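You operate a simulated robot arm through the tools that you are given. There is no shell and no other tool. Be economical: measure what you need, move in short steps, check, and stop when the job is done.

The job below is to be done with a simulated two-armed robot. You get a single attempt, and the scene is never put back.

TASK
Unplug the white and black plugs and shut their socket flaps.
Fine: each button off before you pull; each plug in the cup by its socket.
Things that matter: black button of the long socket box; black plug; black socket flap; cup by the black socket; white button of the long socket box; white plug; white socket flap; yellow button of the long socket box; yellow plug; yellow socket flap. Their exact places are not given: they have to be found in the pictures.

Only the result counts: the job must be done as asked and must still hold three seconds after the hand-in. Knocking over, shifting, dropping, spilling or breaking anything else fails it.

THE ROBOT
Two 6-joint arms with two-finger grippers on one trunk, on a base that drives. Base frame: it is fixed to the floor where the robot stands at the start and does not move with it; the origin is under the middle of the robot, x ahead of it, y to its left, z up. Readings come in mm, degrees, newtons and seconds.
The left shoulder is at the start at [60, 143, 900], the right one opposite. With the tool pointing down near the work surface each hand reaches from about 320 to 720 mm from the robot's upright axis, wherever it stands, measured 20 degrees to its own side. Places, roughly: black button of the long socket box [700, -500, 800]; black socket flap [700, -400, 900]; cup by the black socket [600, -300, 800]; white button of the long socket box [500, 0, 800]; white socket flap [600, -100, 900]; yellow button of the long socket box [600, -300, 800]; yellow socket flap [700, -200, 900]. Payload 2.45 kg a hand.
The tool frame of a hand sits at the grasp point between the pads (the TCP): z along the fingers, y along the line on which they close. The tips reach 26 mm beyond it. The gripper opens to 96 mm. The gripper's body begins 69 mm behind the TCP.
Orientation is that of the tool frame in the base frame, as [roll, pitch, yaw] about the fixed x, y, z axes, in that order (R = Rz(yaw) Ry(pitch) Rx(roll)). With the fingers straight down and closing along the base's y, the tool's x points along the base's -x, its y along +y and its z along -z.

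THE INTERFACE
- The arms move only by the tool apply_moves. It takes "left_moves", "right_moves" or both (then of equal length, played together; a hand with none holds still); each is a list that holds one entry, the list of rows, each a list of 7 numbers: the shift along the base's x, y, z in mm, then the turn, a rotation vector about the base's x, y, z in degrees, then the gripper command, from -1 (fully open) to 1 (shut), values between in proportion. In form: [[[dx, dy, dz, ax, ay, az, hand], ...]]. A call has 1 to 12 rows; each row shifts and turns the commanded pose from where the row before left it. Each row takes 0.2 s and may step no farther than 50 mm and 8.6 degrees from the row before; otherwise, or with a gripper value out of range, the whole call is refused. Where a pose cannot be reached the arm comes as near as it can. A force on the tool above 40 N (or 10 N above the force at the start of the call, whichever is more), or a blocked arm, ends the call early, and 0.2 s more pass. The fingers move at their own pace and stop on an object; they squeeze with about 43 N. The grip force told is the motor's: it shows also when the fingers shut on nothing. Time passes only in rows, and 0.2 s behind the last, so rows that do not move let the fingers close. The reply holds the time, the measured pose of the TCP, the force on the tool along the base axes, the opening and the grip force, in the units named above and with some noise, with the torque about the TCP (base axes, N m) and any sound that the robot's microphone picked up, and new pictures: "pictures" is both (left out), scene, wrist or none (wrist: the cameras of the hands that moved).
- Cameras (640 x 400 px; columns grow to the right, rows downward): "scene" is now at [138.3, -17.9, 1503.9]; the picture's right is [-0.22, -0.98, 0.00], its down [-0.73, 0.16, -0.67] and it looks along [0.65, -0.15, -0.74] (base axes); focal length 263 px, centre (320, 200). "left" rides on the left gripper at [81, -3, -98] in its tool frame; the picture's right is [0.04, 1.00, 0.00], its down [-0.73, 0.03, -0.68] and it looks along [-0.68, 0.03, 0.73] (tool axes); focal length 256 px, centre (320, 200). "right" rides on the right gripper at [82, 3, -98] in its tool frame; the picture's right is [-0.04, 1.00, 0.00], its down [-0.73, -0.03, -0.68] and it looks along [-0.68, -0.03, 0.73] (tool axes); focal length 256 px, centre (320, 200).
- move_column(by): slides the trunk up (or, below 0, down) by that many mm; the arms and the scene camera ride with it, the base frame stays. It gives what a move gives, with no picture.
- steer(legs): drives the robot by 1 to 6 legs, each [ahead, turn to the left] in mm and degrees, along the robot's own axes; the way and the turn of a leg run together, so that a leg with both is an arc; at most 1500 mm and 180 degrees a leg. The arms and the cameras ride along, it lands a little off, and it stops where it bumps. It gives what a move gives, and a new picture of the scene camera.
- head_to(pan, tilt): turns the head with the scene camera to pan (to the left, within 86 degrees either way) and tilt (down, from -29 to 69), counted from straight ahead of the robot. It gives what a move gives, and a new picture of the scene camera.
- point_at(camera, pixels): for up to 12 pixels [column, row] of the newest picture of that camera ("zoom" is the newest enlarged one), the place [x, y, z] in the base frame of the surface seen there, good to about 2 mm. The clock stands still meanwhile.
- close_up(camera, box): a new picture of the part [left, top, right, bottom] of that camera's present view, enlarged. The clock stands still meanwhile.
- close_job(): hands the job in; it is judged then, once.

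Work in short steps. Measure before you move; look again where a grasp or a placing could have gone wrong, and mend it. You have 80 turns and 260 pictures in all, those below and enlarged ones among them. Open the grippers and draw the arms clear of the work before you hand the job in, unless the task says otherwise; then end with one line.

The tools are called after "Request:" by a JSON object that holds its "op" and its "data". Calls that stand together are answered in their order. apply_moves: Moves the arms, as the interface text tells. Its arguments: {"type":"object","properties":{"left_moves":{"type":"array"},"right_moves":{"type":"array"},"pictures":{"type":"string","enum":["both","scene","wrist","none"]}},"required":[]} The other tools are called the same way: move_column (by) slides the trunk up or down; steer (legs) drives the base; head_to (pan, tilt) turns the head that bears the scene camera; point_at (camera, pixels) gives the place of the surface under pixels of a picture; close_up (camera, box) takes an enlarged picture of a part of a camera's view; close_job () hands the job in.

At the start:

```text
clock: 0.0
left_tcp_pos: [436.6, 38.1, 1156.8]
left_tcp_rot: [-180.0, 0.0, 179.6]
left_wrist_force: [0.2, 0.3, -0.5]
left_moment: [-0.03, 0.02, 0.03]
left_width: 96.2
left_finger_force: 0.0
right_tcp_pos: [379.6, -369.6, 1090.6]
right_tcp_rot: [-180.0, -0.1, 179.8]
right_wrist_force: [-0.3, 0.6, -0.1]
right_moment: [0.02, 0.0, 0.03]
right_width: 95.9
right_finger_force: 0.2
trunk travel left (down, up): [-525.0, 65.0]
robot x, y, heading: [-2.3, 0.3, 0.1]
head pan, tilt: [-12.6, 48.0]
```

scene: 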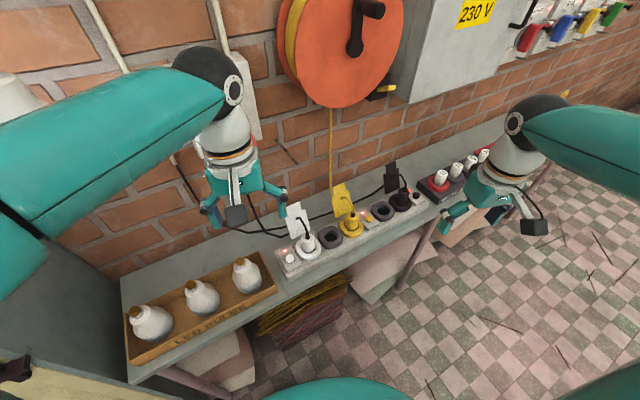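
right: 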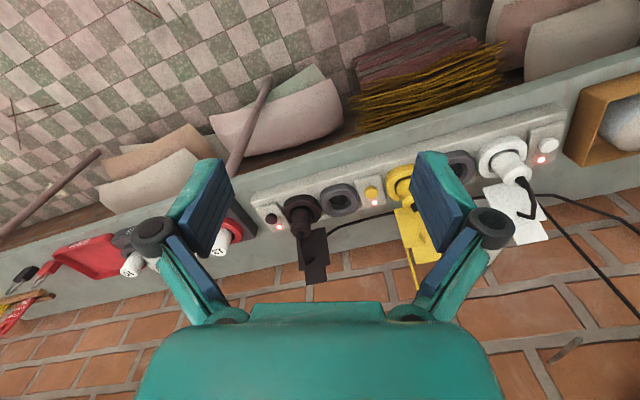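
left: 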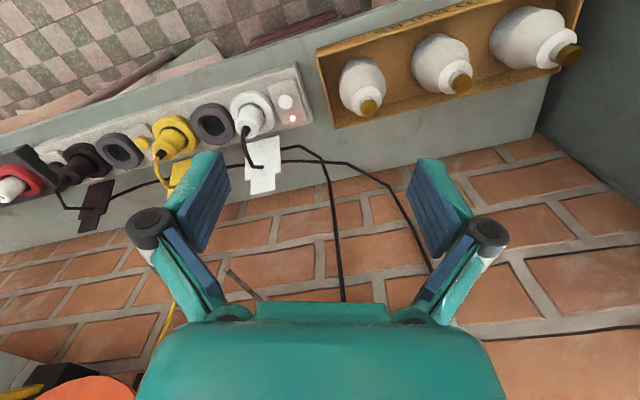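

The long socket box sits around (290-430, 180-270) in the scene picture; I enlarge it to see the details.

Request:
{"op": "close_up", "data": {"camera": "scene", "box": [260, 150, 450, 280]}}

Request:
{"op": "close_up", "data": {"camera": "right", "box": [240, 100, 580, 310]}}

Request:
{"op": "close_up", "data": {"camera": "left", "box": [0, 50, 320, 250]}}

```text
3.08 times, centred on (355, 215) of scene
```

zoom: 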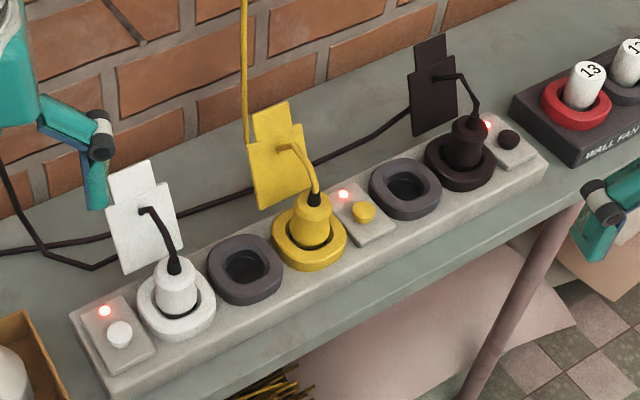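

```text
1.88 times, centred on (410, 205) of right
```

zoom: 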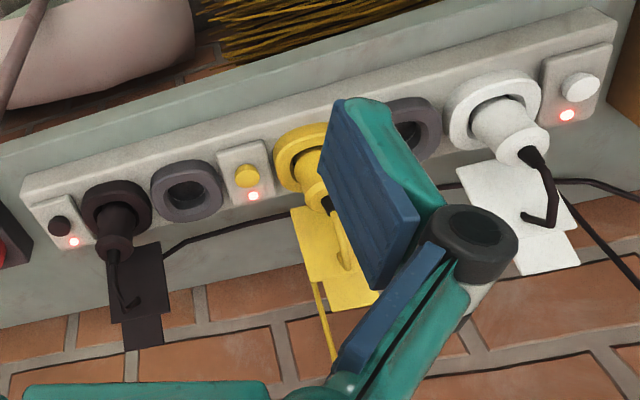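

```text
2.00 times, centred on (160, 150) of left
```

zoom: 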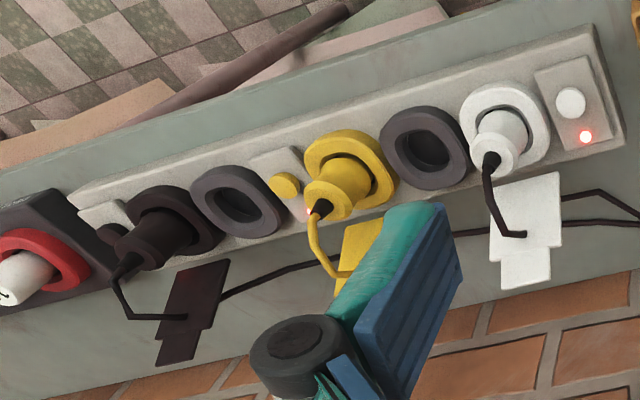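

The row is: white button, white socket, grey cup, yellow socket, yellow button, grey cup, black socket, black button. I enlarge the scene views again so as to measure them.

Request:
{"op": "close_up", "data": {"camera": "scene", "box": [270, 190, 370, 280]}}

```text
4.44 times, centred on (320, 235) of scene
```

zoom: 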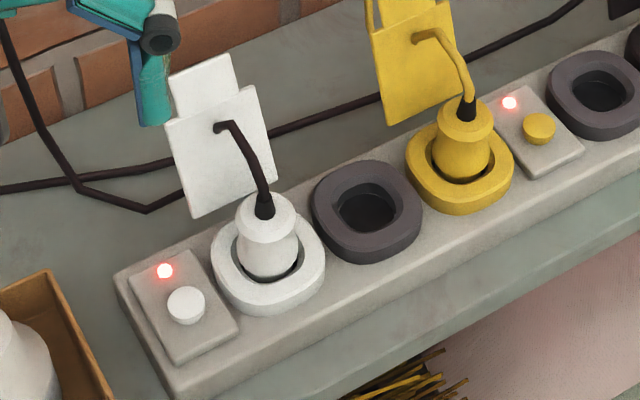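

Measuring the white unit: button (186,305), lamp (165,270), plug top (262,212), ring edges, cup (368,208), flap corners.

Request:
{"op": "point_at", "data": {"camera": "zoom", "pixels": [[186, 303], [140, 310], [270, 222], [268, 265], [225, 270], [320, 265], [255, 300], [368, 208], [325, 215], [412, 205], [195, 215], [270, 175]]}}

Request:
{"op": "point_at", "data": {"camera": "zoom", "pixels": [[170, 125], [255, 90], [185, 80], [230, 58], [218, 127], [235, 125], [263, 195], [370, 250], [350, 165], [250, 180], [200, 350], [345, 225]]}}

Request:
{"op": "close_up", "data": {"camera": "scene", "box": [350, 150, 450, 240]}}

```text
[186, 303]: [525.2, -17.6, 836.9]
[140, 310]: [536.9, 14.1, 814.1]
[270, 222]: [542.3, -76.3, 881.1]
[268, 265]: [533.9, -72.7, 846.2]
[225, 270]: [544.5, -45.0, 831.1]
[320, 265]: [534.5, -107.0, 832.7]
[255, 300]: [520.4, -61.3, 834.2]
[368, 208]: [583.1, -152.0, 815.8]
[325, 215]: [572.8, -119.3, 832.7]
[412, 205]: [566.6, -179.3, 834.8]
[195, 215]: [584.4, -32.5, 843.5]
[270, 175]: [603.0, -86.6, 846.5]
```

```text
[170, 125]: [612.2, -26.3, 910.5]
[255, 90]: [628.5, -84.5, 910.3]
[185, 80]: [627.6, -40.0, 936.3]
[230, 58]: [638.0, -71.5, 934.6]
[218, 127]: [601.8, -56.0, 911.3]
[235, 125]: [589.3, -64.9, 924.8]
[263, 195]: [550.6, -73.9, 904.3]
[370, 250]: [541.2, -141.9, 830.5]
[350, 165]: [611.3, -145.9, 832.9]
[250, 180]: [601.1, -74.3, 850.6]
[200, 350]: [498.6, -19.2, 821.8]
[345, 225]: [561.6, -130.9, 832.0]
```

```text
4.44 times, centred on (400, 195) of scene
```

zoom: 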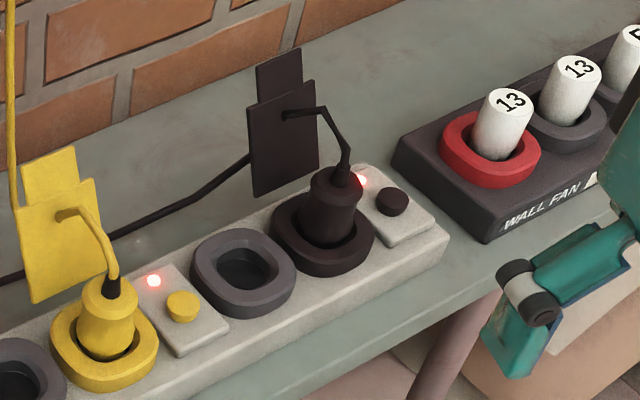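

Measuring the black unit: button (391,201), plug, cup (243,270), flap corners, and the fuse box nearby.

Request:
{"op": "point_at", "data": {"camera": "zoom", "pixels": [[391, 198], [405, 240], [332, 190], [328, 225], [275, 230], [370, 250], [322, 270], [243, 268], [200, 270], [292, 275], [245, 312], [240, 238]]}}

Request:
{"op": "point_at", "data": {"camera": "zoom", "pixels": [[256, 190], [315, 160], [253, 108], [312, 88], [260, 75], [298, 55], [290, 114], [325, 112], [342, 170], [508, 95], [400, 150], [485, 235]]}}

```text
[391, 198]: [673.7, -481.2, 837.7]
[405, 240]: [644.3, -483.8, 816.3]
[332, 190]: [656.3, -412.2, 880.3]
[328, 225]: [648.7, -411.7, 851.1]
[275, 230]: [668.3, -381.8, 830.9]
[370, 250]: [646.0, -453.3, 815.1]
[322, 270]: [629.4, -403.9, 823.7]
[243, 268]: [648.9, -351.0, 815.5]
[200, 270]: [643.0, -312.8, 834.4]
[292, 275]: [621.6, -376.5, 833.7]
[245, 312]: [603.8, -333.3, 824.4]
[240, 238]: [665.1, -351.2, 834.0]
```

```text
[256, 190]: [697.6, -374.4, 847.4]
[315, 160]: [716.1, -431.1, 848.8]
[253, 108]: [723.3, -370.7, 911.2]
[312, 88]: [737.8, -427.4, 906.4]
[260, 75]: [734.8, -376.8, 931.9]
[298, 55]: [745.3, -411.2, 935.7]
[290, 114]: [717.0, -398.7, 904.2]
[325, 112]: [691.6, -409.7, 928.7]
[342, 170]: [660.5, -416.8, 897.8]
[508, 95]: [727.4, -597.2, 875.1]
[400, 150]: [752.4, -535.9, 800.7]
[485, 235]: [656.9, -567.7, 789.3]
```

Row direction is about u=(0.305,-0.952), with the wall normal v=(0.952,0.305). The black plug at (656,-412) is out of reach from here, so I drive sideways along the bench and turn square to it: first turn right and look.

Request:
{"op": "steer", "data": {"legs": [[0, -72]]}}

```text
clock: 3.8
left_tcp_pos: [179.8, -406.3, 1157.9]
left_tcp_rot: [179.9, 0.0, 109.1]
left_wrist_force: [-1.8, 0.1, -0.2]
left_moment: [0.01, -0.12, 0.04]
left_width: 95.8
left_finger_force: 0.0
right_tcp_pos: [-223.0, -487.7, 1090.8]
right_tcp_rot: [179.8, 0.0, 109.2]
right_wrist_force: [-0.6, 0.4, -0.8]
right_moment: [0.04, -0.06, 0.03]
right_width: 96.0
right_finger_force: 0.0
trunk travel left (down, up): [-525.0, 65.0]
robot x, y, heading: [45.9, 13.4, -71.3]
head pan, tilt: [-12.6, 48.0]
stopped in leg 1: the robot was blocked; the commanded pose is now the measured one
```

scene: 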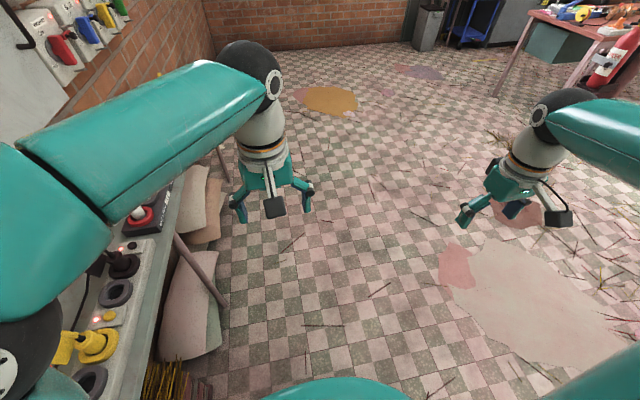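

The turn stopped nearly done, at −71.3°, after a bump. The way ahead on the floor is clear, so I drive along the bench 270 mm.

Request:
{"op": "steer", "data": {"legs": [[270, 0]]}}

```text
clock: 5.8
left_tcp_pos: [274.4, -661.4, 1158.5]
left_tcp_rot: [-179.8, 0.1, 109.5]
left_wrist_force: [0.3, -0.4, -0.1]
left_moment: [0.03, 0.03, 0.0]
left_width: 96.0
left_finger_force: 0.0
right_tcp_pos: [-129.0, -746.0, 1093.4]
right_tcp_rot: [-179.9, 0.0, 109.5]
right_wrist_force: [0.9, 0.2, 0.1]
right_moment: [0.0, 0.01, 0.03]
right_width: 95.8
right_finger_force: 0.0
trunk travel left (down, up): [-525.0, 65.0]
robot x, y, heading: [130.9, -245.7, -70.7]
head pan, tilt: [-12.6, 48.0]
```

scene: 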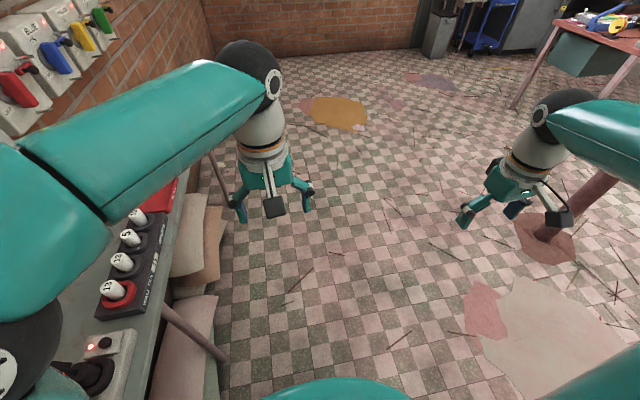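

Robot is now at u≈274 along the bench. I turn left 88° to face the bench.

Request:
{"op": "steer", "data": {"legs": [[0, 88]]}}

```text
clock: 9.6
left_tcp_pos: [574.2, -198.9, 1160.1]
left_tcp_rot: [-179.7, 0.0, -173.4]
left_wrist_force: [0.0, 0.9, 0.0]
left_moment: [-0.11, 0.0, 0.0]
left_width: 95.9
left_finger_force: 0.2
right_tcp_pos: [566.6, -611.5, 1094.2]
right_tcp_rot: [-179.9, 0.1, -173.2]
right_wrist_force: [0.3, 0.3, 0.8]
right_moment: [-0.05, 0.03, -0.02]
right_width: 95.8
right_finger_force: 0.0
trunk travel left (down, up): [-525.0, 65.0]
robot x, y, heading: [141.7, -294.1, 7.8]
head pan, tilt: [-12.6, 48.0]
stopped in leg 1: the robot was blocked; the commanded pose is now the measured one
```

scene: 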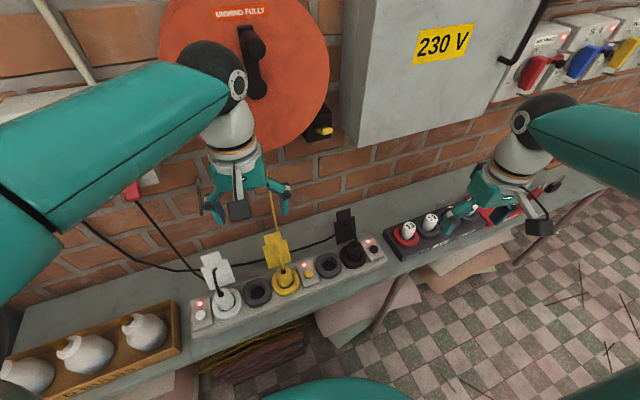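

The turn stopped at heading 7.8°, which still puts everything in reach. I bring the closed hands above their buttons (right: black, left: white), turning the tools to be square with the row.

Request:
{"op": "apply_moves", "data": {"left_moves": [[[-8.2, 30.2, -30, 0, 0, 1.87, 1], [-8.2, 30.2, -30, 0, 0, 1.87, 1], [-8.2, 30.2, -30, 0, 0, 1.87, 1], [-8.2, 30.2, -30, 0, 0, 1.87, 1], [-8.2, 30.2, -30, 0, 0, 1.87, 1], [-8.2, 30.2, -30, 0, 0, 1.87, 1], [0, 0, 0, 0, 0, 0, 1]]], "right_moves": [[[17.9, 21.7, -19, 0, 0, 1.83, 1], [17.9, 21.7, -19, 0, 0, 1.83, 1], [17.9, 21.7, -19, 0, 0, 1.83, 1], [17.9, 21.7, -19, 0, 0, 1.83, 1], [17.9, 21.7, -19, 0, 0, 1.83, 1], [17.9, 21.7, -19, 0, 0, 1.83, 1], [0, 0, 0, 0, 0, 0, 1]]]}}

```text
clock: 11.2
left_tcp_pos: [523.9, -22.7, 978.2]
left_tcp_rot: [-180.0, 0.1, -162.2]
left_wrist_force: [-0.5, 0.1, -0.1]
left_moment: [0.02, -0.01, 0.0]
left_width: 0.1
left_finger_force: 27.8
right_tcp_pos: [672.3, -485.4, 978.6]
right_tcp_rot: [-180.0, 0.1, -162.3]
right_wrist_force: [1.4, 1.1, 0.2]
right_moment: [0.02, -0.03, 0.01]
right_width: 0.0
right_finger_force: 28.9
trunk travel left (down, up): [-525.0, 65.0]
robot x, y, heading: [142.5, -291.2, 7.7]
head pan, tilt: [-12.6, 48.0]
```

scene: 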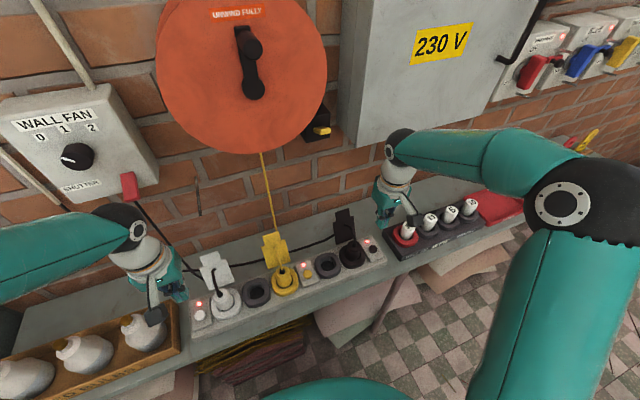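
right: 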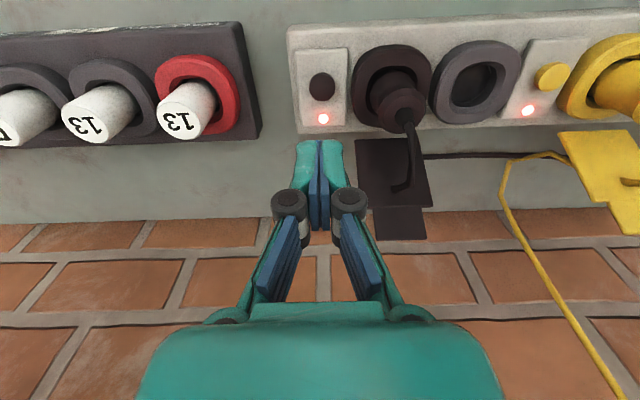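
left: 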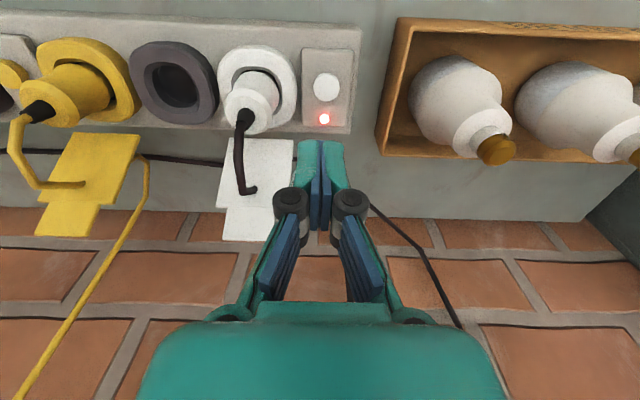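

Both hands are square with the row. I measure the details from the wrist cameras, where the buttons show at (322,86) right and (326,87) left.

Request:
{"op": "point_at", "data": {"camera": "right", "pixels": [[322, 86], [311, 86], [334, 86], [322, 76], [401, 97], [382, 100], [422, 98], [391, 50], [353, 85], [434, 75], [475, 82], [433, 85]]}}

Request:
{"op": "point_at", "data": {"camera": "left", "pixels": [[326, 87], [314, 87], [339, 87], [326, 76], [248, 100], [230, 100], [273, 100], [256, 52], [221, 75], [297, 75], [174, 82], [140, 80]]}}

Request:
{"op": "close_up", "data": {"camera": "right", "box": [280, 20, 540, 180]}}

```text
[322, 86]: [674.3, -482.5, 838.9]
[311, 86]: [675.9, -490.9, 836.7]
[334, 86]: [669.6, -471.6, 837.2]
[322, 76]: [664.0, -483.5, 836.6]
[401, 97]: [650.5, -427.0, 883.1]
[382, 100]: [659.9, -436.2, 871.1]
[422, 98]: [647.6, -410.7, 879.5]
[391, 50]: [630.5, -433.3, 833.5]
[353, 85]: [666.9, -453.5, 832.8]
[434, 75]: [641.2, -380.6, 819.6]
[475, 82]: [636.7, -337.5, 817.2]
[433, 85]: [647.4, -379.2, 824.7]
```

```text
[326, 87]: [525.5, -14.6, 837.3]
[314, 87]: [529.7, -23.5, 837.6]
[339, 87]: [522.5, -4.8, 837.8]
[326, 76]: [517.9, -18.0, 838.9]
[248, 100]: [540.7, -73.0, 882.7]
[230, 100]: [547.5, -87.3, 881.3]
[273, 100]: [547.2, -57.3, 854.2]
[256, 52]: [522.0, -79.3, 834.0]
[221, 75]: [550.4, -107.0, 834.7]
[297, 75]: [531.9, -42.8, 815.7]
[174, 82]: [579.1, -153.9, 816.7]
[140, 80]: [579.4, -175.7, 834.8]
```

```text
2.46 times, centred on (410, 100) of right
```

zoom: 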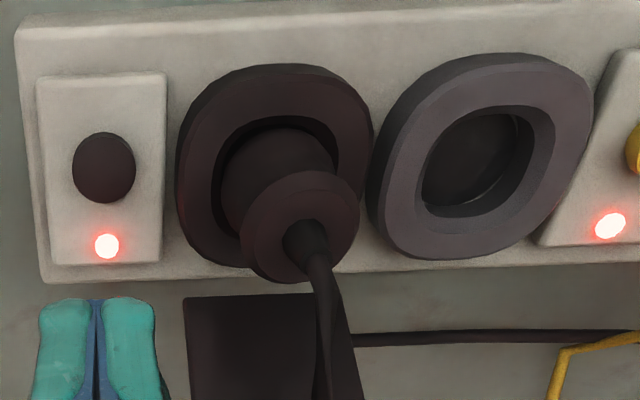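

Black button centre ≈(674,-481.5,837), white ≈(526,-15,837.5). I lower both closed hands to a few mm above.

Request:
{"op": "apply_moves", "data": {"left_moves": [[[2.1, 7.7, -36, 0, 0, 0, 1], [0, 0, -36, 0, 0, 0, 1], [0, 0, -36, 0, 0, 0, 1], [0, 0, 0, 0, 0, 0, 1]]], "right_moves": [[[1.7, 3.9, -36, 0, 0, 0, 1], [0, 0, -36, 0, 0, 0, 1], [0, 0, -36, 0, 0, 0, 1], [0, 0, 0, 0, 0, 0, 1]]]}}

```text
clock: 12.2
left_tcp_pos: [527.0, -14.5, 872.1]
left_tcp_rot: [-179.9, 0.0, -162.1]
left_wrist_force: [-0.1, -0.1, -0.3]
left_moment: [0.01, -0.05, 0.0]
left_width: 0.0
left_finger_force: 28.7
right_tcp_pos: [673.0, -483.2, 871.8]
right_tcp_rot: [-179.9, 0.1, -162.3]
right_wrist_force: [0.9, -1.1, -0.2]
right_moment: [0.0, 0.0, -0.01]
right_width: 0.0
right_finger_force: 28.7
trunk travel left (down, up): [-525.0, 65.0]
robot x, y, heading: [141.3, -296.4, 8.1]
head pan, tilt: [-12.6, 48.0]
```

scene: 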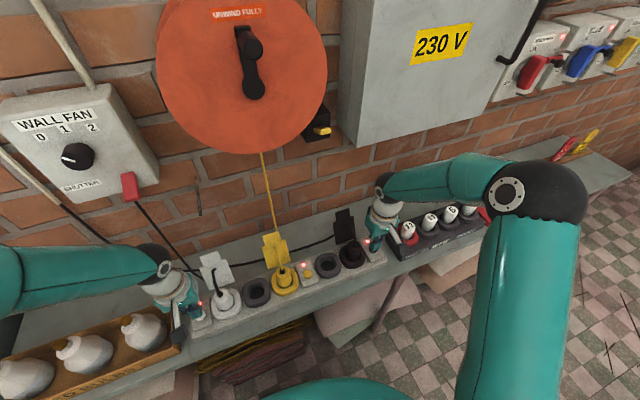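
right: 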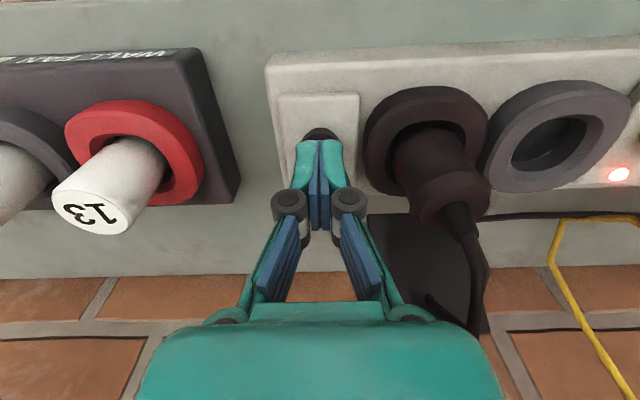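
left: 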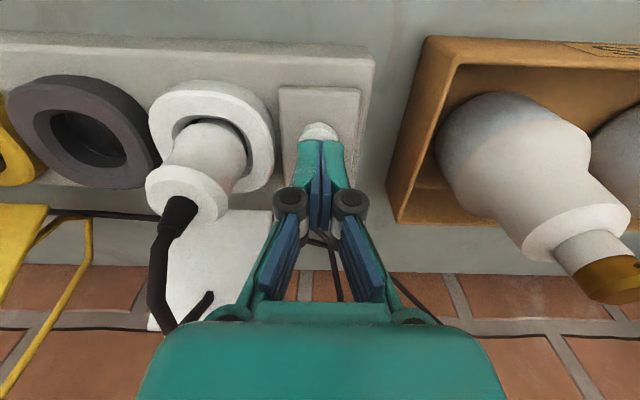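

Tips are about 8 mm above the buttons and aligned. I press both in small steps.

Request:
{"op": "apply_moves", "data": {"left_moves": [[[0, 0, -6, 0, 0, 0, 1], [0, 0, -3, 0, 0, 0, 1], [0, 0, -2, 0, 0, 0, 1], [0, 0, -2, 0, 0, 0, 1]]], "right_moves": [[[0, 0, -6, 0, 0, 0, 1], [0, 0, -3, 0, 0, 0, 1], [0, 0, -2, 0, 0, 0, 1], [0, 0, -2, 0, 0, 0, 1]]], "pictures": "none"}}

```text
clock: 13.2
left_tcp_pos: [526.5, -13.1, 858.9]
left_tcp_rot: [-179.9, -0.1, -162.2]
left_wrist_force: [0.1, 0.5, 1.6]
left_moment: [-0.01, 0.0, -0.02]
left_width: 6.0
left_finger_force: 28.7
right_tcp_pos: [674.4, -481.3, 858.7]
right_tcp_rot: [-180.0, 0.1, -162.4]
right_wrist_force: [1.5, 0.5, 2.3]
right_moment: [-0.01, -0.02, -0.04]
right_width: 6.2
right_finger_force: 28.7
trunk travel left (down, up): [-525.0, 65.0]
robot x, y, heading: [141.7, -292.2, 7.9]
head pan, tilt: [-12.6, 48.0]
heard: click, click
```

Two clicks heard. I lift both hands and check the lamps.

Request:
{"op": "apply_moves", "data": {"left_moves": [[[0, 0, 30, 0, 0, 0, 1], [0, 0, 40, 0, 0, 0, 1], [0, 0, 40, 0, 0, 0, 1]]], "right_moves": [[[0, 0, 30, 0, 0, 0, 1], [0, 0, 40, 0, 0, 0, 1], [0, 0, 40, 0, 0, 0, 1]]]}}

```text
clock: 14.0
left_tcp_pos: [526.3, -11.7, 969.1]
left_tcp_rot: [-180.0, 0.0, -162.2]
left_wrist_force: [-0.4, -0.2, -0.1]
left_moment: [-0.03, -0.01, -0.02]
left_width: 0.1
left_finger_force: 28.4
right_tcp_pos: [671.0, -481.2, 968.9]
right_tcp_rot: [-180.0, 0.0, -162.4]
right_wrist_force: [-0.2, -0.3, -0.3]
right_moment: [0.0, 0.02, 0.0]
right_width: 0.0
right_finger_force: 28.3
trunk travel left (down, up): [-525.0, 65.0]
robot x, y, heading: [139.6, -292.0, 7.8]
head pan, tilt: [-12.6, 48.0]
```

scene: 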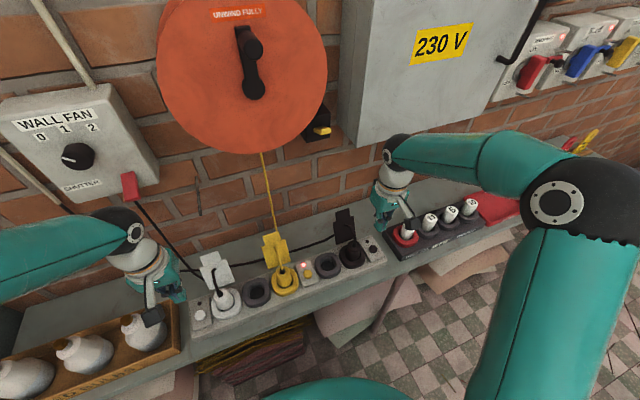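
right: 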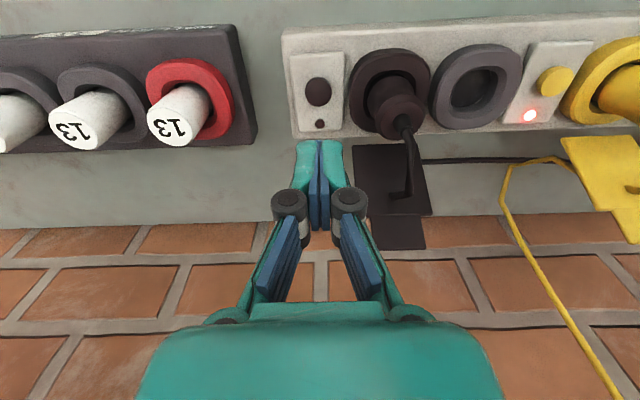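
left: 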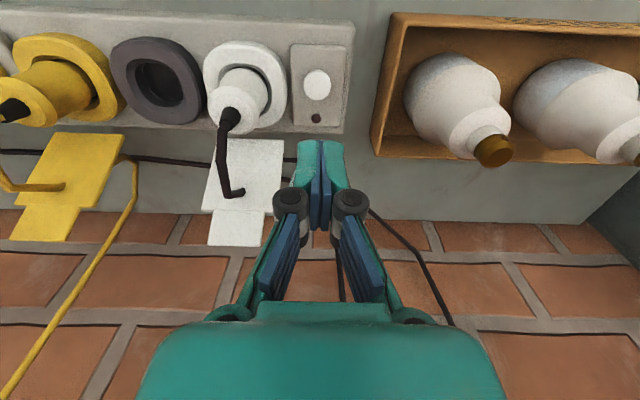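

Both lamps (white and black) are out while the yellow one stays lit. Now I measure the two plug heads closely.

Request:
{"op": "close_up", "data": {"camera": "right", "box": [340, 30, 540, 155]}}

Request:
{"op": "point_at", "data": {"camera": "right", "pixels": [[403, 120], [385, 121], [423, 121], [401, 98], [399, 136], [390, 92], [380, 75], [353, 90], [430, 90], [388, 52], [475, 48], [437, 85]]}}

Request:
{"op": "point_at", "data": {"camera": "left", "pixels": [[225, 100], [211, 113], [240, 113], [250, 100], [240, 86], [226, 130], [207, 90], [285, 90], [245, 45], [150, 45], [157, 85], [117, 80]]}}

Request:
{"op": "close_up", "data": {"camera": "left", "box": [100, 20, 300, 145]}}

```text
3.20 times, centred on (440, 92) of right
```

zoom: 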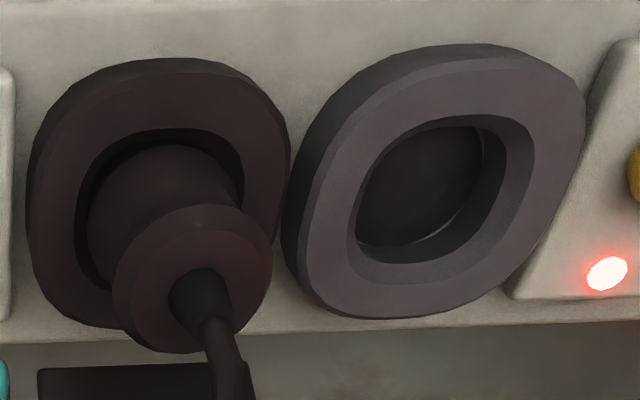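

```text
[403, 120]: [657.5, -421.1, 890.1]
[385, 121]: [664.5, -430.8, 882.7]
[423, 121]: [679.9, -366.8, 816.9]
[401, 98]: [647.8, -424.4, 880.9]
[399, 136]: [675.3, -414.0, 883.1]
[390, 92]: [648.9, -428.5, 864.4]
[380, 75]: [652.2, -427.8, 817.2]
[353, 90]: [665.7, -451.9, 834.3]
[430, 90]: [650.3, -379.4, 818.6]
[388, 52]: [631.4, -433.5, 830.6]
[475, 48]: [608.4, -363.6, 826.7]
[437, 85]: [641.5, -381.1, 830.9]
```

```text
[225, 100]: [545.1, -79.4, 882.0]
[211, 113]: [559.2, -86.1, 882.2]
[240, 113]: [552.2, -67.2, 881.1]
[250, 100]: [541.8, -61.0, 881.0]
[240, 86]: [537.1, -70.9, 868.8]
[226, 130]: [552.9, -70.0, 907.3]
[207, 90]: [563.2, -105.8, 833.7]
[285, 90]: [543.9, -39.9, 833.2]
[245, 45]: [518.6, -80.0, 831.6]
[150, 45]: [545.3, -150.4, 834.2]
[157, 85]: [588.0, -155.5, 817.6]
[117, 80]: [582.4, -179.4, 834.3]
```

```text
3.20 times, centred on (200, 82) of left
```

zoom: 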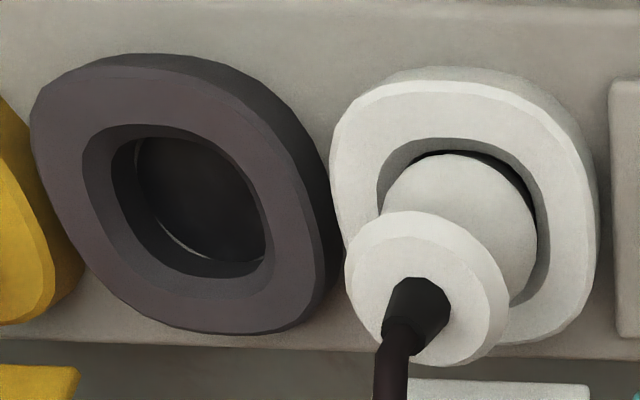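

I sample rim points of the white ring, white plug head, and cup hole in the left close-up.

Request:
{"op": "point_at", "data": {"camera": "zoom", "pixels": [[352, 270], [503, 298], [428, 216], [442, 358], [340, 170], [585, 250], [455, 88], [530, 335], [88, 185], [270, 250], [150, 128], [215, 290]]}}

Request:
{"op": "point_at", "data": {"camera": "zoom", "pixels": [[40, 150], [320, 250], [150, 65], [240, 325], [420, 180], [420, 300]]}}

Request:
{"op": "close_up", "data": {"camera": "right", "box": [340, 30, 540, 155]}}

Request:
{"op": "point_at", "data": {"camera": "zoom", "pixels": [[118, 290], [265, 270], [195, 210], [195, 345], [35, 200], [283, 150], [160, 65], [110, 310], [357, 240], [532, 150], [470, 120], [400, 255]]}}

```text
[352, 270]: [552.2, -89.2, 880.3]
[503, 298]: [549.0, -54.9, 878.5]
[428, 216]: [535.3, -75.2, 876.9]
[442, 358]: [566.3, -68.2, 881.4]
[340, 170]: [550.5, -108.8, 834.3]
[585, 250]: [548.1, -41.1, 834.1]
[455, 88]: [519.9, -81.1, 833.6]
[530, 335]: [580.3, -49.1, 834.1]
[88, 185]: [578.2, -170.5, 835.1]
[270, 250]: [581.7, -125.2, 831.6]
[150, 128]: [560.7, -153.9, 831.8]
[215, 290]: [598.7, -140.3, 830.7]
```

```text
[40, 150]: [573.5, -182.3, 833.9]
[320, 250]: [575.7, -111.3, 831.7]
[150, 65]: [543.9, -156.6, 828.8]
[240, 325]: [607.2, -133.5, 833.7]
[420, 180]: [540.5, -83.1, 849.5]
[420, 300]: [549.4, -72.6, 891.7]
```

```text
3.20 times, centred on (440, 92) of right
```

zoom: 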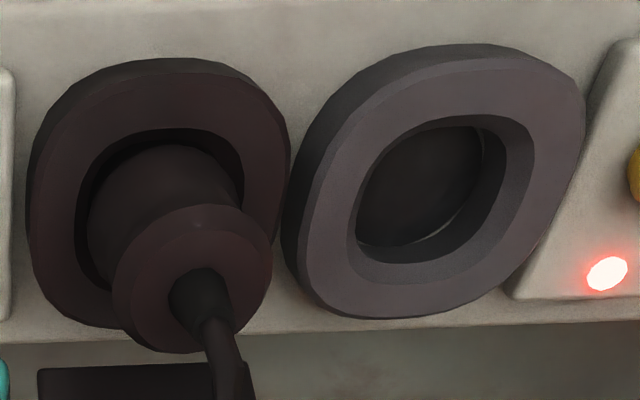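

```text
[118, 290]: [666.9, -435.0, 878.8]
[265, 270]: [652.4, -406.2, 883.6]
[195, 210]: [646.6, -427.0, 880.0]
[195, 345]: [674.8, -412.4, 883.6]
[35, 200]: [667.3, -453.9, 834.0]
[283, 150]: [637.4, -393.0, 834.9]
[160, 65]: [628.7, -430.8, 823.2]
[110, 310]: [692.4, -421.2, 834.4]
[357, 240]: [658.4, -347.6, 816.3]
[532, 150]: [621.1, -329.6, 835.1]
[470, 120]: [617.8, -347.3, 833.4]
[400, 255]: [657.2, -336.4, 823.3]
```

White plug centre ≈(550.7,-72), its cup ≈(576,-147); black plug ≈(660,-420), its cup ≈(636,-343). I open the hands and move them above the plugs at this height.

Request:
{"op": "apply_moves", "data": {"left_moves": [[[8, -20, 5, 0, 0, 0, -0.5], [8, -20, 5, 0, 0, 0, -0.5], [8, -19, 0, 0, 0, 0, -0.5], [0, 0, 0, 0, 0, 0, -0.5]]], "right_moves": [[[-4, 20, 5, 0, 0, 0, -0.5], [-4, 20, 5, 0, 0, 0, -0.5], [-4, 21, 0, 0, 0, 0, -0.5], [0, 0, 0, 0, 0, 0, -0.5]]]}}

```text
clock: 15.0
left_tcp_pos: [551.9, -69.6, 978.6]
left_tcp_rot: [-179.9, 0.0, -162.2]
left_wrist_force: [0.0, 0.4, 0.6]
left_moment: [0.0, -0.01, -0.03]
left_width: 72.3
left_finger_force: 0.2
right_tcp_pos: [661.9, -419.1, 979.9]
right_tcp_rot: [179.9, 0.1, -162.2]
right_wrist_force: [0.9, 0.5, -0.3]
right_moment: [-0.01, 0.0, 0.0]
right_width: 72.1
right_finger_force: 0.1
trunk travel left (down, up): [-525.0, 65.0]
robot x, y, heading: [142.9, -293.0, 7.9]
head pan, tilt: [-12.6, 48.0]
```

scene: 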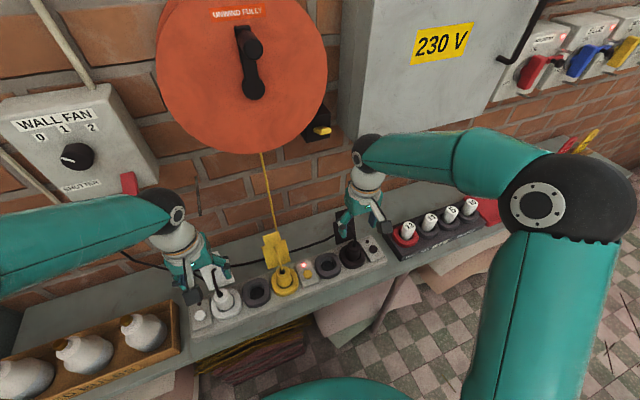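
right: 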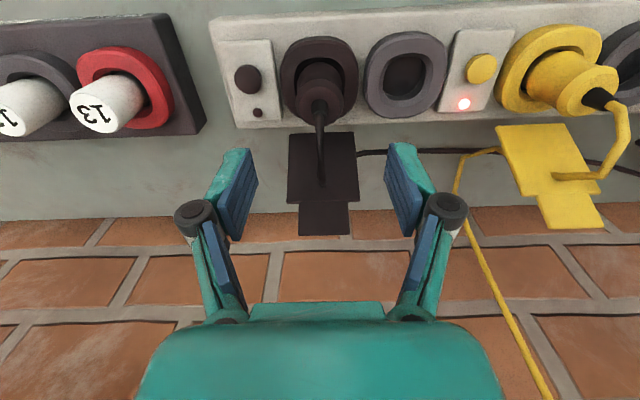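
left: 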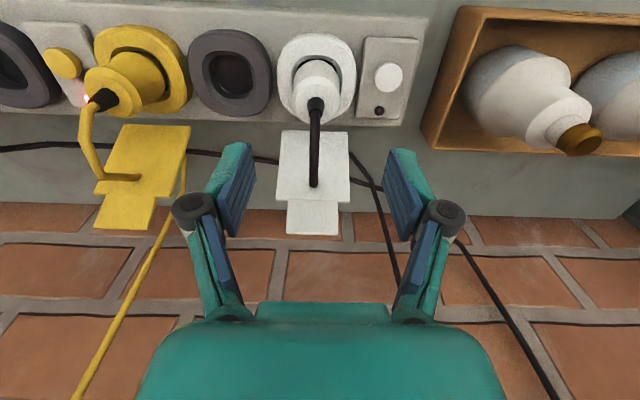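

Both plugs are centred between the fingers (column ≈320). I lower to TCP z≈900 and look again before the last bit.

Request:
{"op": "apply_moves", "data": {"left_moves": [[[-0.5, -1, -39, 0, 0, 0, -0.5], [0, 0, -39, 0, 0, 0, -0.5], [0, 0, 0, 0, 0, 0, -0.5]]], "right_moves": [[[-1, 0, -40, 0, 0, 0, -0.5], [0, 0, -40, 0, 0, 0, -0.5], [0, 0, 0, 0, 0, 0, -0.5]]], "pictures": "wrist"}}

```text
clock: 15.8
left_tcp_pos: [551.1, -71.2, 900.4]
left_tcp_rot: [-179.9, 0.0, -162.2]
left_wrist_force: [0.8, -0.6, -1.2]
left_moment: [-0.02, -0.03, -0.01]
left_width: 72.2
left_finger_force: 0.1
right_tcp_pos: [659.7, -419.0, 900.2]
right_tcp_rot: [180.0, 0.2, -162.3]
right_wrist_force: [0.1, 0.7, -0.5]
right_moment: [-0.03, -0.02, 0.0]
right_width: 72.0
right_finger_force: 0.0
trunk travel left (down, up): [-525.0, 65.0]
robot x, y, heading: [142.7, -296.3, 7.9]
head pan, tilt: [-12.6, 48.0]
```

right: 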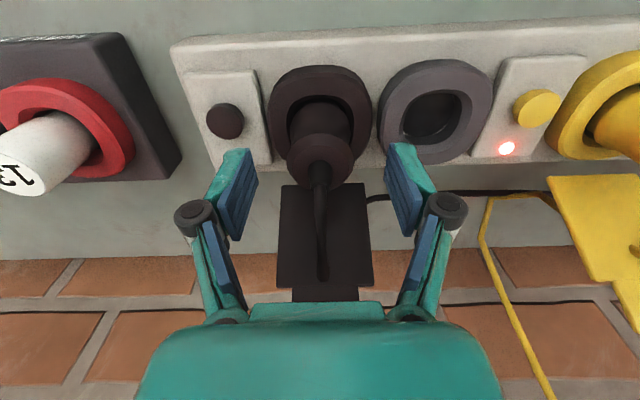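
left: 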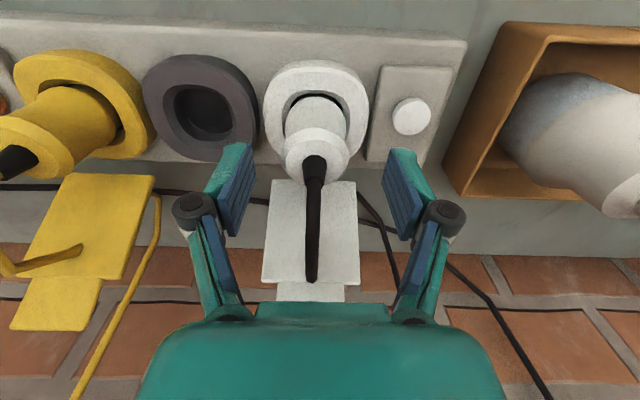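

Still centred. I lower 30 mm more and close on the plug heads.

Request:
{"op": "apply_moves", "data": {"left_moves": [[[0, 0, -15, 0, 0, 0, -0.5], [0, 0, -15, 0, 0, 0, -0.5], [0, 0, 0, 0, 0, 0, 1], [0, 0, 0, 0, 0, 0, 1], [0, 0, 0, 0, 0, 0, 1]]], "right_moves": [[[0, 0, -15, 0, 0, 0, -0.5], [0, 0, -15, 0, 0, 0, -0.5], [0, 0, 0, 0, 0, 0, 1], [0, 0, 0, 0, 0, 0, 1], [0, 0, 0, 0, 0, 0, 1]]], "pictures": "wrist"}}

```text
clock: 17.0
left_tcp_pos: [551.0, -72.9, 871.6]
left_tcp_rot: [-179.9, 0.1, -162.1]
left_wrist_force: [2.5, -4.3, 3.1]
left_moment: [-0.26, -0.13, -0.04]
left_width: 36.8
left_finger_force: 43.3
right_tcp_pos: [661.4, -421.1, 867.5]
right_tcp_rot: [-180.0, 0.0, -162.3]
right_wrist_force: [1.2, 1.6, 0.8]
right_moment: [0.05, -0.02, 0.03]
right_width: 36.4
right_finger_force: 42.5
trunk travel left (down, up): [-525.0, 65.0]
robot x, y, heading: [140.7, -292.1, 7.8]
head pan, tilt: [-12.6, 48.0]
```

right: 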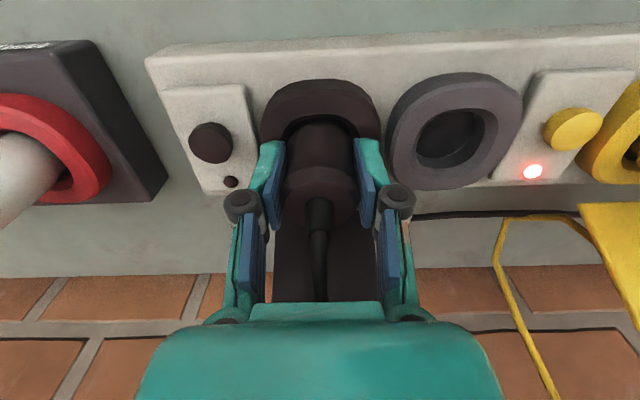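
left: 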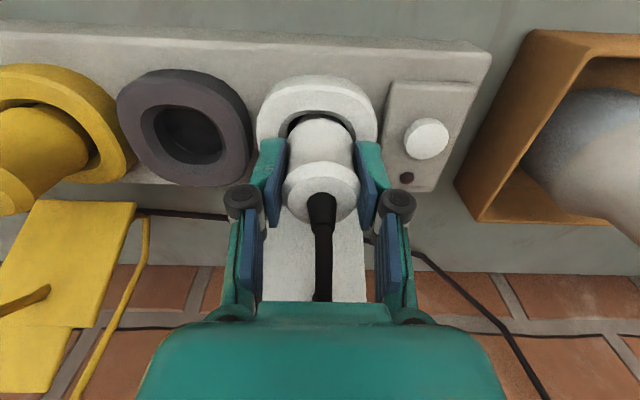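

Both heads are gripped at ≈36.5 mm. I pull up gently in small steps.

Request:
{"op": "apply_moves", "data": {"left_moves": [[[0, 0, 3, 0, 0, 0, 1], [0, 0, 4, 0, 0, 0, 1], [0, 0, 6, 0, 0, 0, 1], [0, 0, 8, 0, 0, 0, 1]]], "right_moves": [[[0, 0, 3, 0, 0, 0, 1], [0, 0, 4, 0, 0, 0, 1], [0, 0, 6, 0, 0, 0, 1], [0, 0, 8, 0, 0, 0, 1]]]}}

```text
clock: 18.0
left_tcp_pos: [550.8, -72.8, 891.8]
left_tcp_rot: [-180.0, 0.0, -162.2]
left_wrist_force: [-0.8, 0.7, -0.3]
left_moment: [-0.02, -0.01, 0.02]
left_width: 36.6
left_finger_force: 43.3
right_tcp_pos: [661.5, -419.5, 889.8]
right_tcp_rot: [-180.0, 0.0, -162.2]
right_wrist_force: [-0.1, -0.6, -0.7]
right_moment: [0.01, -0.02, 0.02]
right_width: 36.4
right_finger_force: 42.8
trunk travel left (down, up): [-525.0, 65.0]
robot x, y, heading: [142.8, -297.3, 7.9]
head pan, tilt: [-12.6, 48.0]
```

scene: 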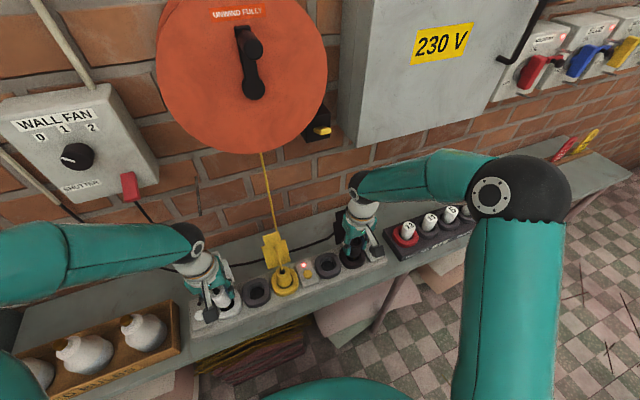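
right: 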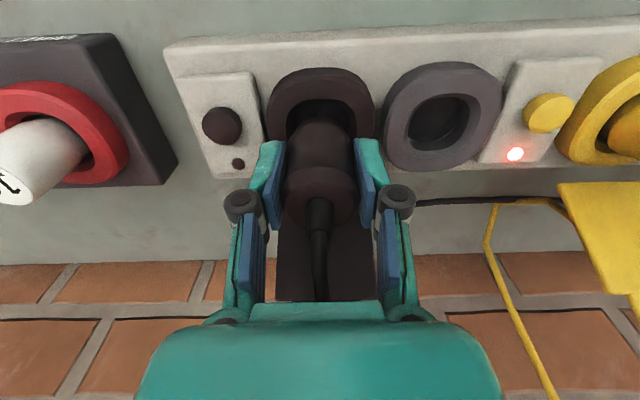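
left: 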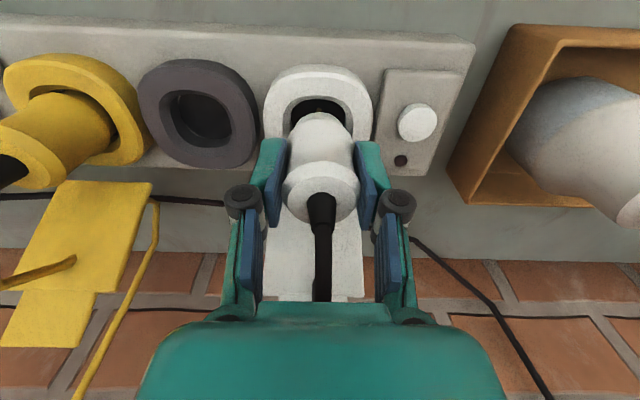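

The plugs came loose with little force. I lift 60 mm more to clear rings and flaps and look.

Request:
{"op": "apply_moves", "data": {"left_moves": [[[0, 0, 20, 0, 0, 0, 1], [0, 0, 20, 0, 0, 0, 1], [0, 0, 20, 0, 0, 0, 1], [0, 0, 0, 0, 0, 0, 1]]], "right_moves": [[[0, 0, 20, 0, 0, 0, 1], [0, 0, 20, 0, 0, 0, 1], [0, 0, 20, 0, 0, 0, 1], [0, 0, 0, 0, 0, 0, 1]]]}}

Request:
{"op": "close_up", "data": {"camera": "scene", "box": [170, 180, 410, 330]}}

```text
clock: 19.0
left_tcp_pos: [552.8, -72.3, 952.0]
left_tcp_rot: [-179.9, 0.1, -162.3]
left_wrist_force: [0.0, -0.4, -1.2]
left_moment: [-0.03, 0.03, 0.03]
left_width: 36.6
left_finger_force: 43.1
right_tcp_pos: [661.9, -420.0, 947.6]
right_tcp_rot: [-179.9, 0.0, -162.2]
right_wrist_force: [0.4, 0.6, -0.9]
right_moment: [-0.01, 0.02, 0.01]
right_width: 36.9
right_finger_force: 42.9
trunk travel left (down, up): [-525.0, 65.0]
robot x, y, heading: [141.7, -294.0, 7.9]
head pan, tilt: [-12.6, 48.0]
```

scene: 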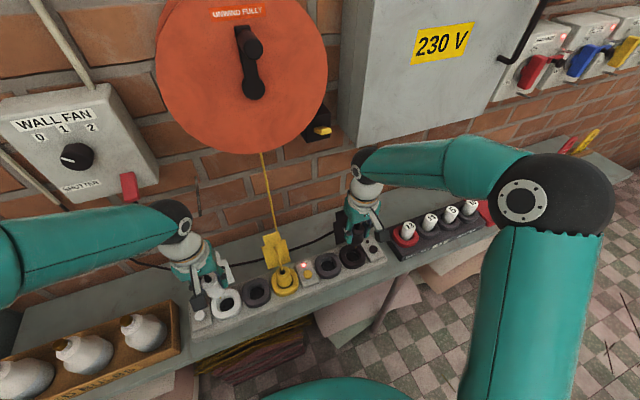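
right: 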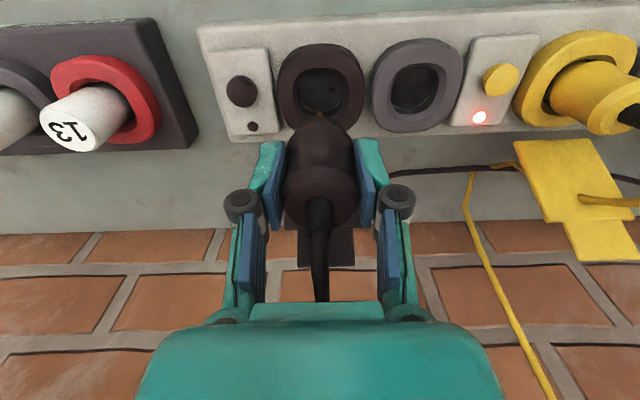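
left: 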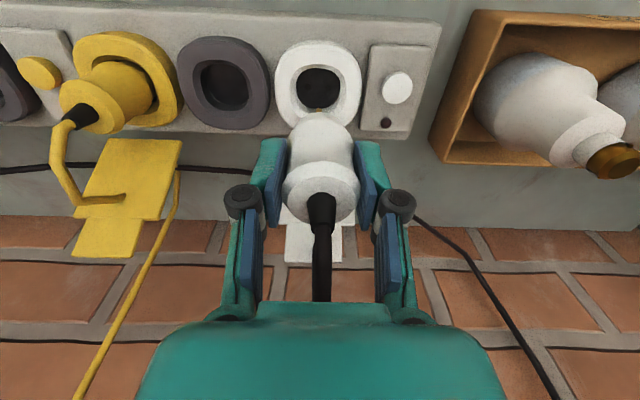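

```text
2.67 times, centred on (290, 255) of scene
```

zoom: 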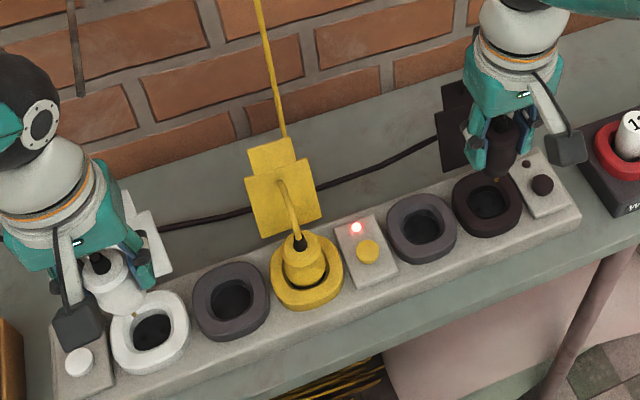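

Both plugs hang free. I measure socket and cup rims again for the exact sideways shift, in the wrist pictures: white socket rim (275..361,80), cup rim (177..271,80).

Request:
{"op": "point_at", "data": {"camera": "left", "pixels": [[279, 75], [357, 78], [314, 44], [185, 75], [264, 90], [212, 40], [240, 125], [318, 85], [222, 85]]}}

Request:
{"op": "point_at", "data": {"camera": "right", "pixels": [[283, 85], [358, 85], [322, 48], [377, 90], [460, 75], [425, 43], [405, 128], [320, 92], [415, 88]]}}

```text
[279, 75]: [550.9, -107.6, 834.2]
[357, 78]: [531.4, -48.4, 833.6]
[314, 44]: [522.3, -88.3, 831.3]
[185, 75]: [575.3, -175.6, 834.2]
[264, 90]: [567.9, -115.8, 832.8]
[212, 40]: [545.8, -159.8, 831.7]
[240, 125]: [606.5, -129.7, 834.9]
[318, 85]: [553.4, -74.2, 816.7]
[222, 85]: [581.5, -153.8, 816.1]
```

```text
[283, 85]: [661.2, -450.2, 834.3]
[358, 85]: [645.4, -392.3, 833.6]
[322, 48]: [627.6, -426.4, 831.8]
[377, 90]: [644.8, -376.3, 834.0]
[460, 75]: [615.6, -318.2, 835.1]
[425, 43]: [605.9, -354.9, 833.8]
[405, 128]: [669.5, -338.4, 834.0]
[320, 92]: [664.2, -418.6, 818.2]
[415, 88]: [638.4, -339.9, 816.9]
```

Shift to the cups is about (25,-75) for white and (-24.5,75) for black. I move over the cups first.

Request:
{"op": "apply_moves", "data": {"left_moves": [[[8.3, -25, 0, 0, 0, 0, 1], [8.3, -25, 0, 0, 0, 0, 1], [8.3, -25, 0, 0, 0, 0, 1], [0, 0, 0, 0, 0, 0, 1]]], "right_moves": [[[-8.2, 25, 0, 0, 0, 0, 1], [-8.2, 25, 0, 0, 0, 0, 1], [-8.2, 25, 0, 0, 0, 0, 1], [0, 0, 0, 0, 0, 0, 1]]]}}

Request:
{"op": "close_up", "data": {"camera": "scene", "box": [170, 180, 410, 330]}}

```text
clock: 20.0
left_tcp_pos: [576.5, -148.7, 951.9]
left_tcp_rot: [-179.9, 0.0, -162.2]
left_wrist_force: [0.6, 0.0, -1.3]
left_moment: [0.0, -0.01, -0.03]
left_width: 36.6
left_finger_force: 43.4
right_tcp_pos: [637.3, -345.4, 949.2]
right_tcp_rot: [-179.9, 0.0, -162.4]
right_wrist_force: [0.3, 0.4, -1.0]
right_moment: [-0.01, 0.02, -0.02]
right_width: 36.6
right_finger_force: 42.9
trunk travel left (down, up): [-525.0, 65.0]
robot x, y, heading: [141.4, -294.7, 7.9]
head pan, tilt: [-12.6, 48.0]
```

scene: 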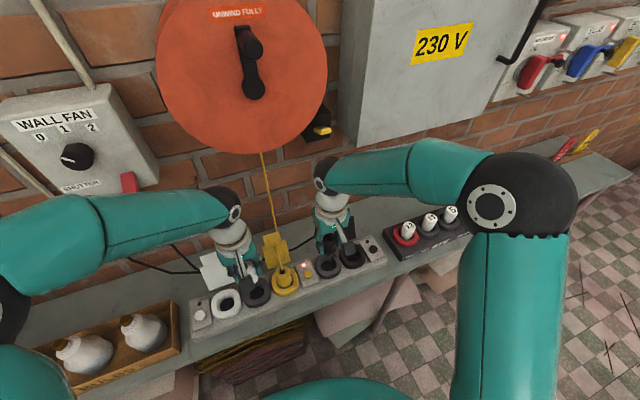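
right: 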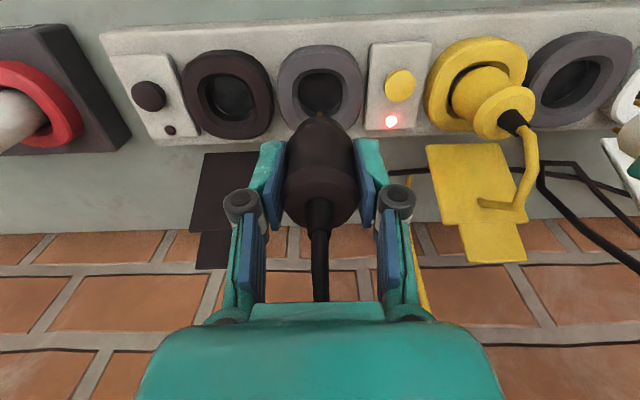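
left: 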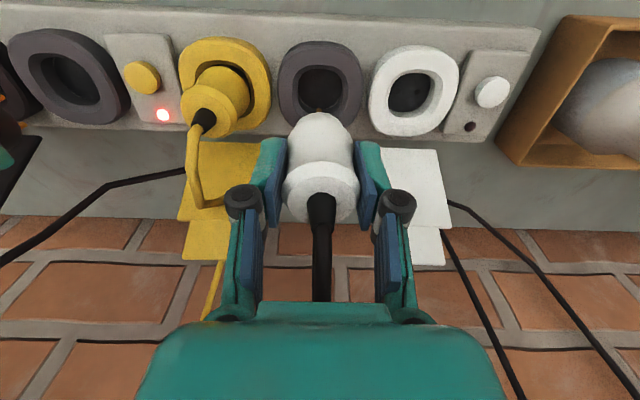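

```text
2.67 times, centred on (290, 255) of scene
```

zoom: 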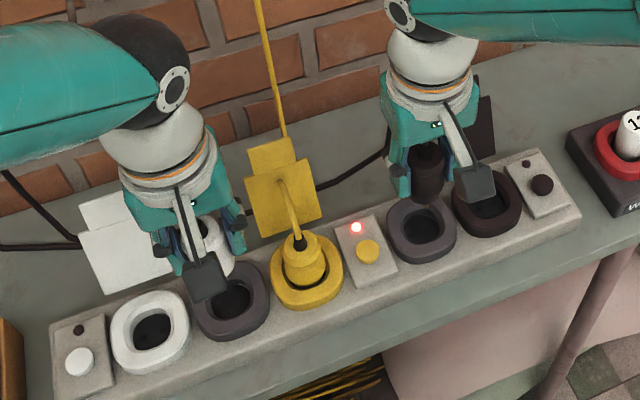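

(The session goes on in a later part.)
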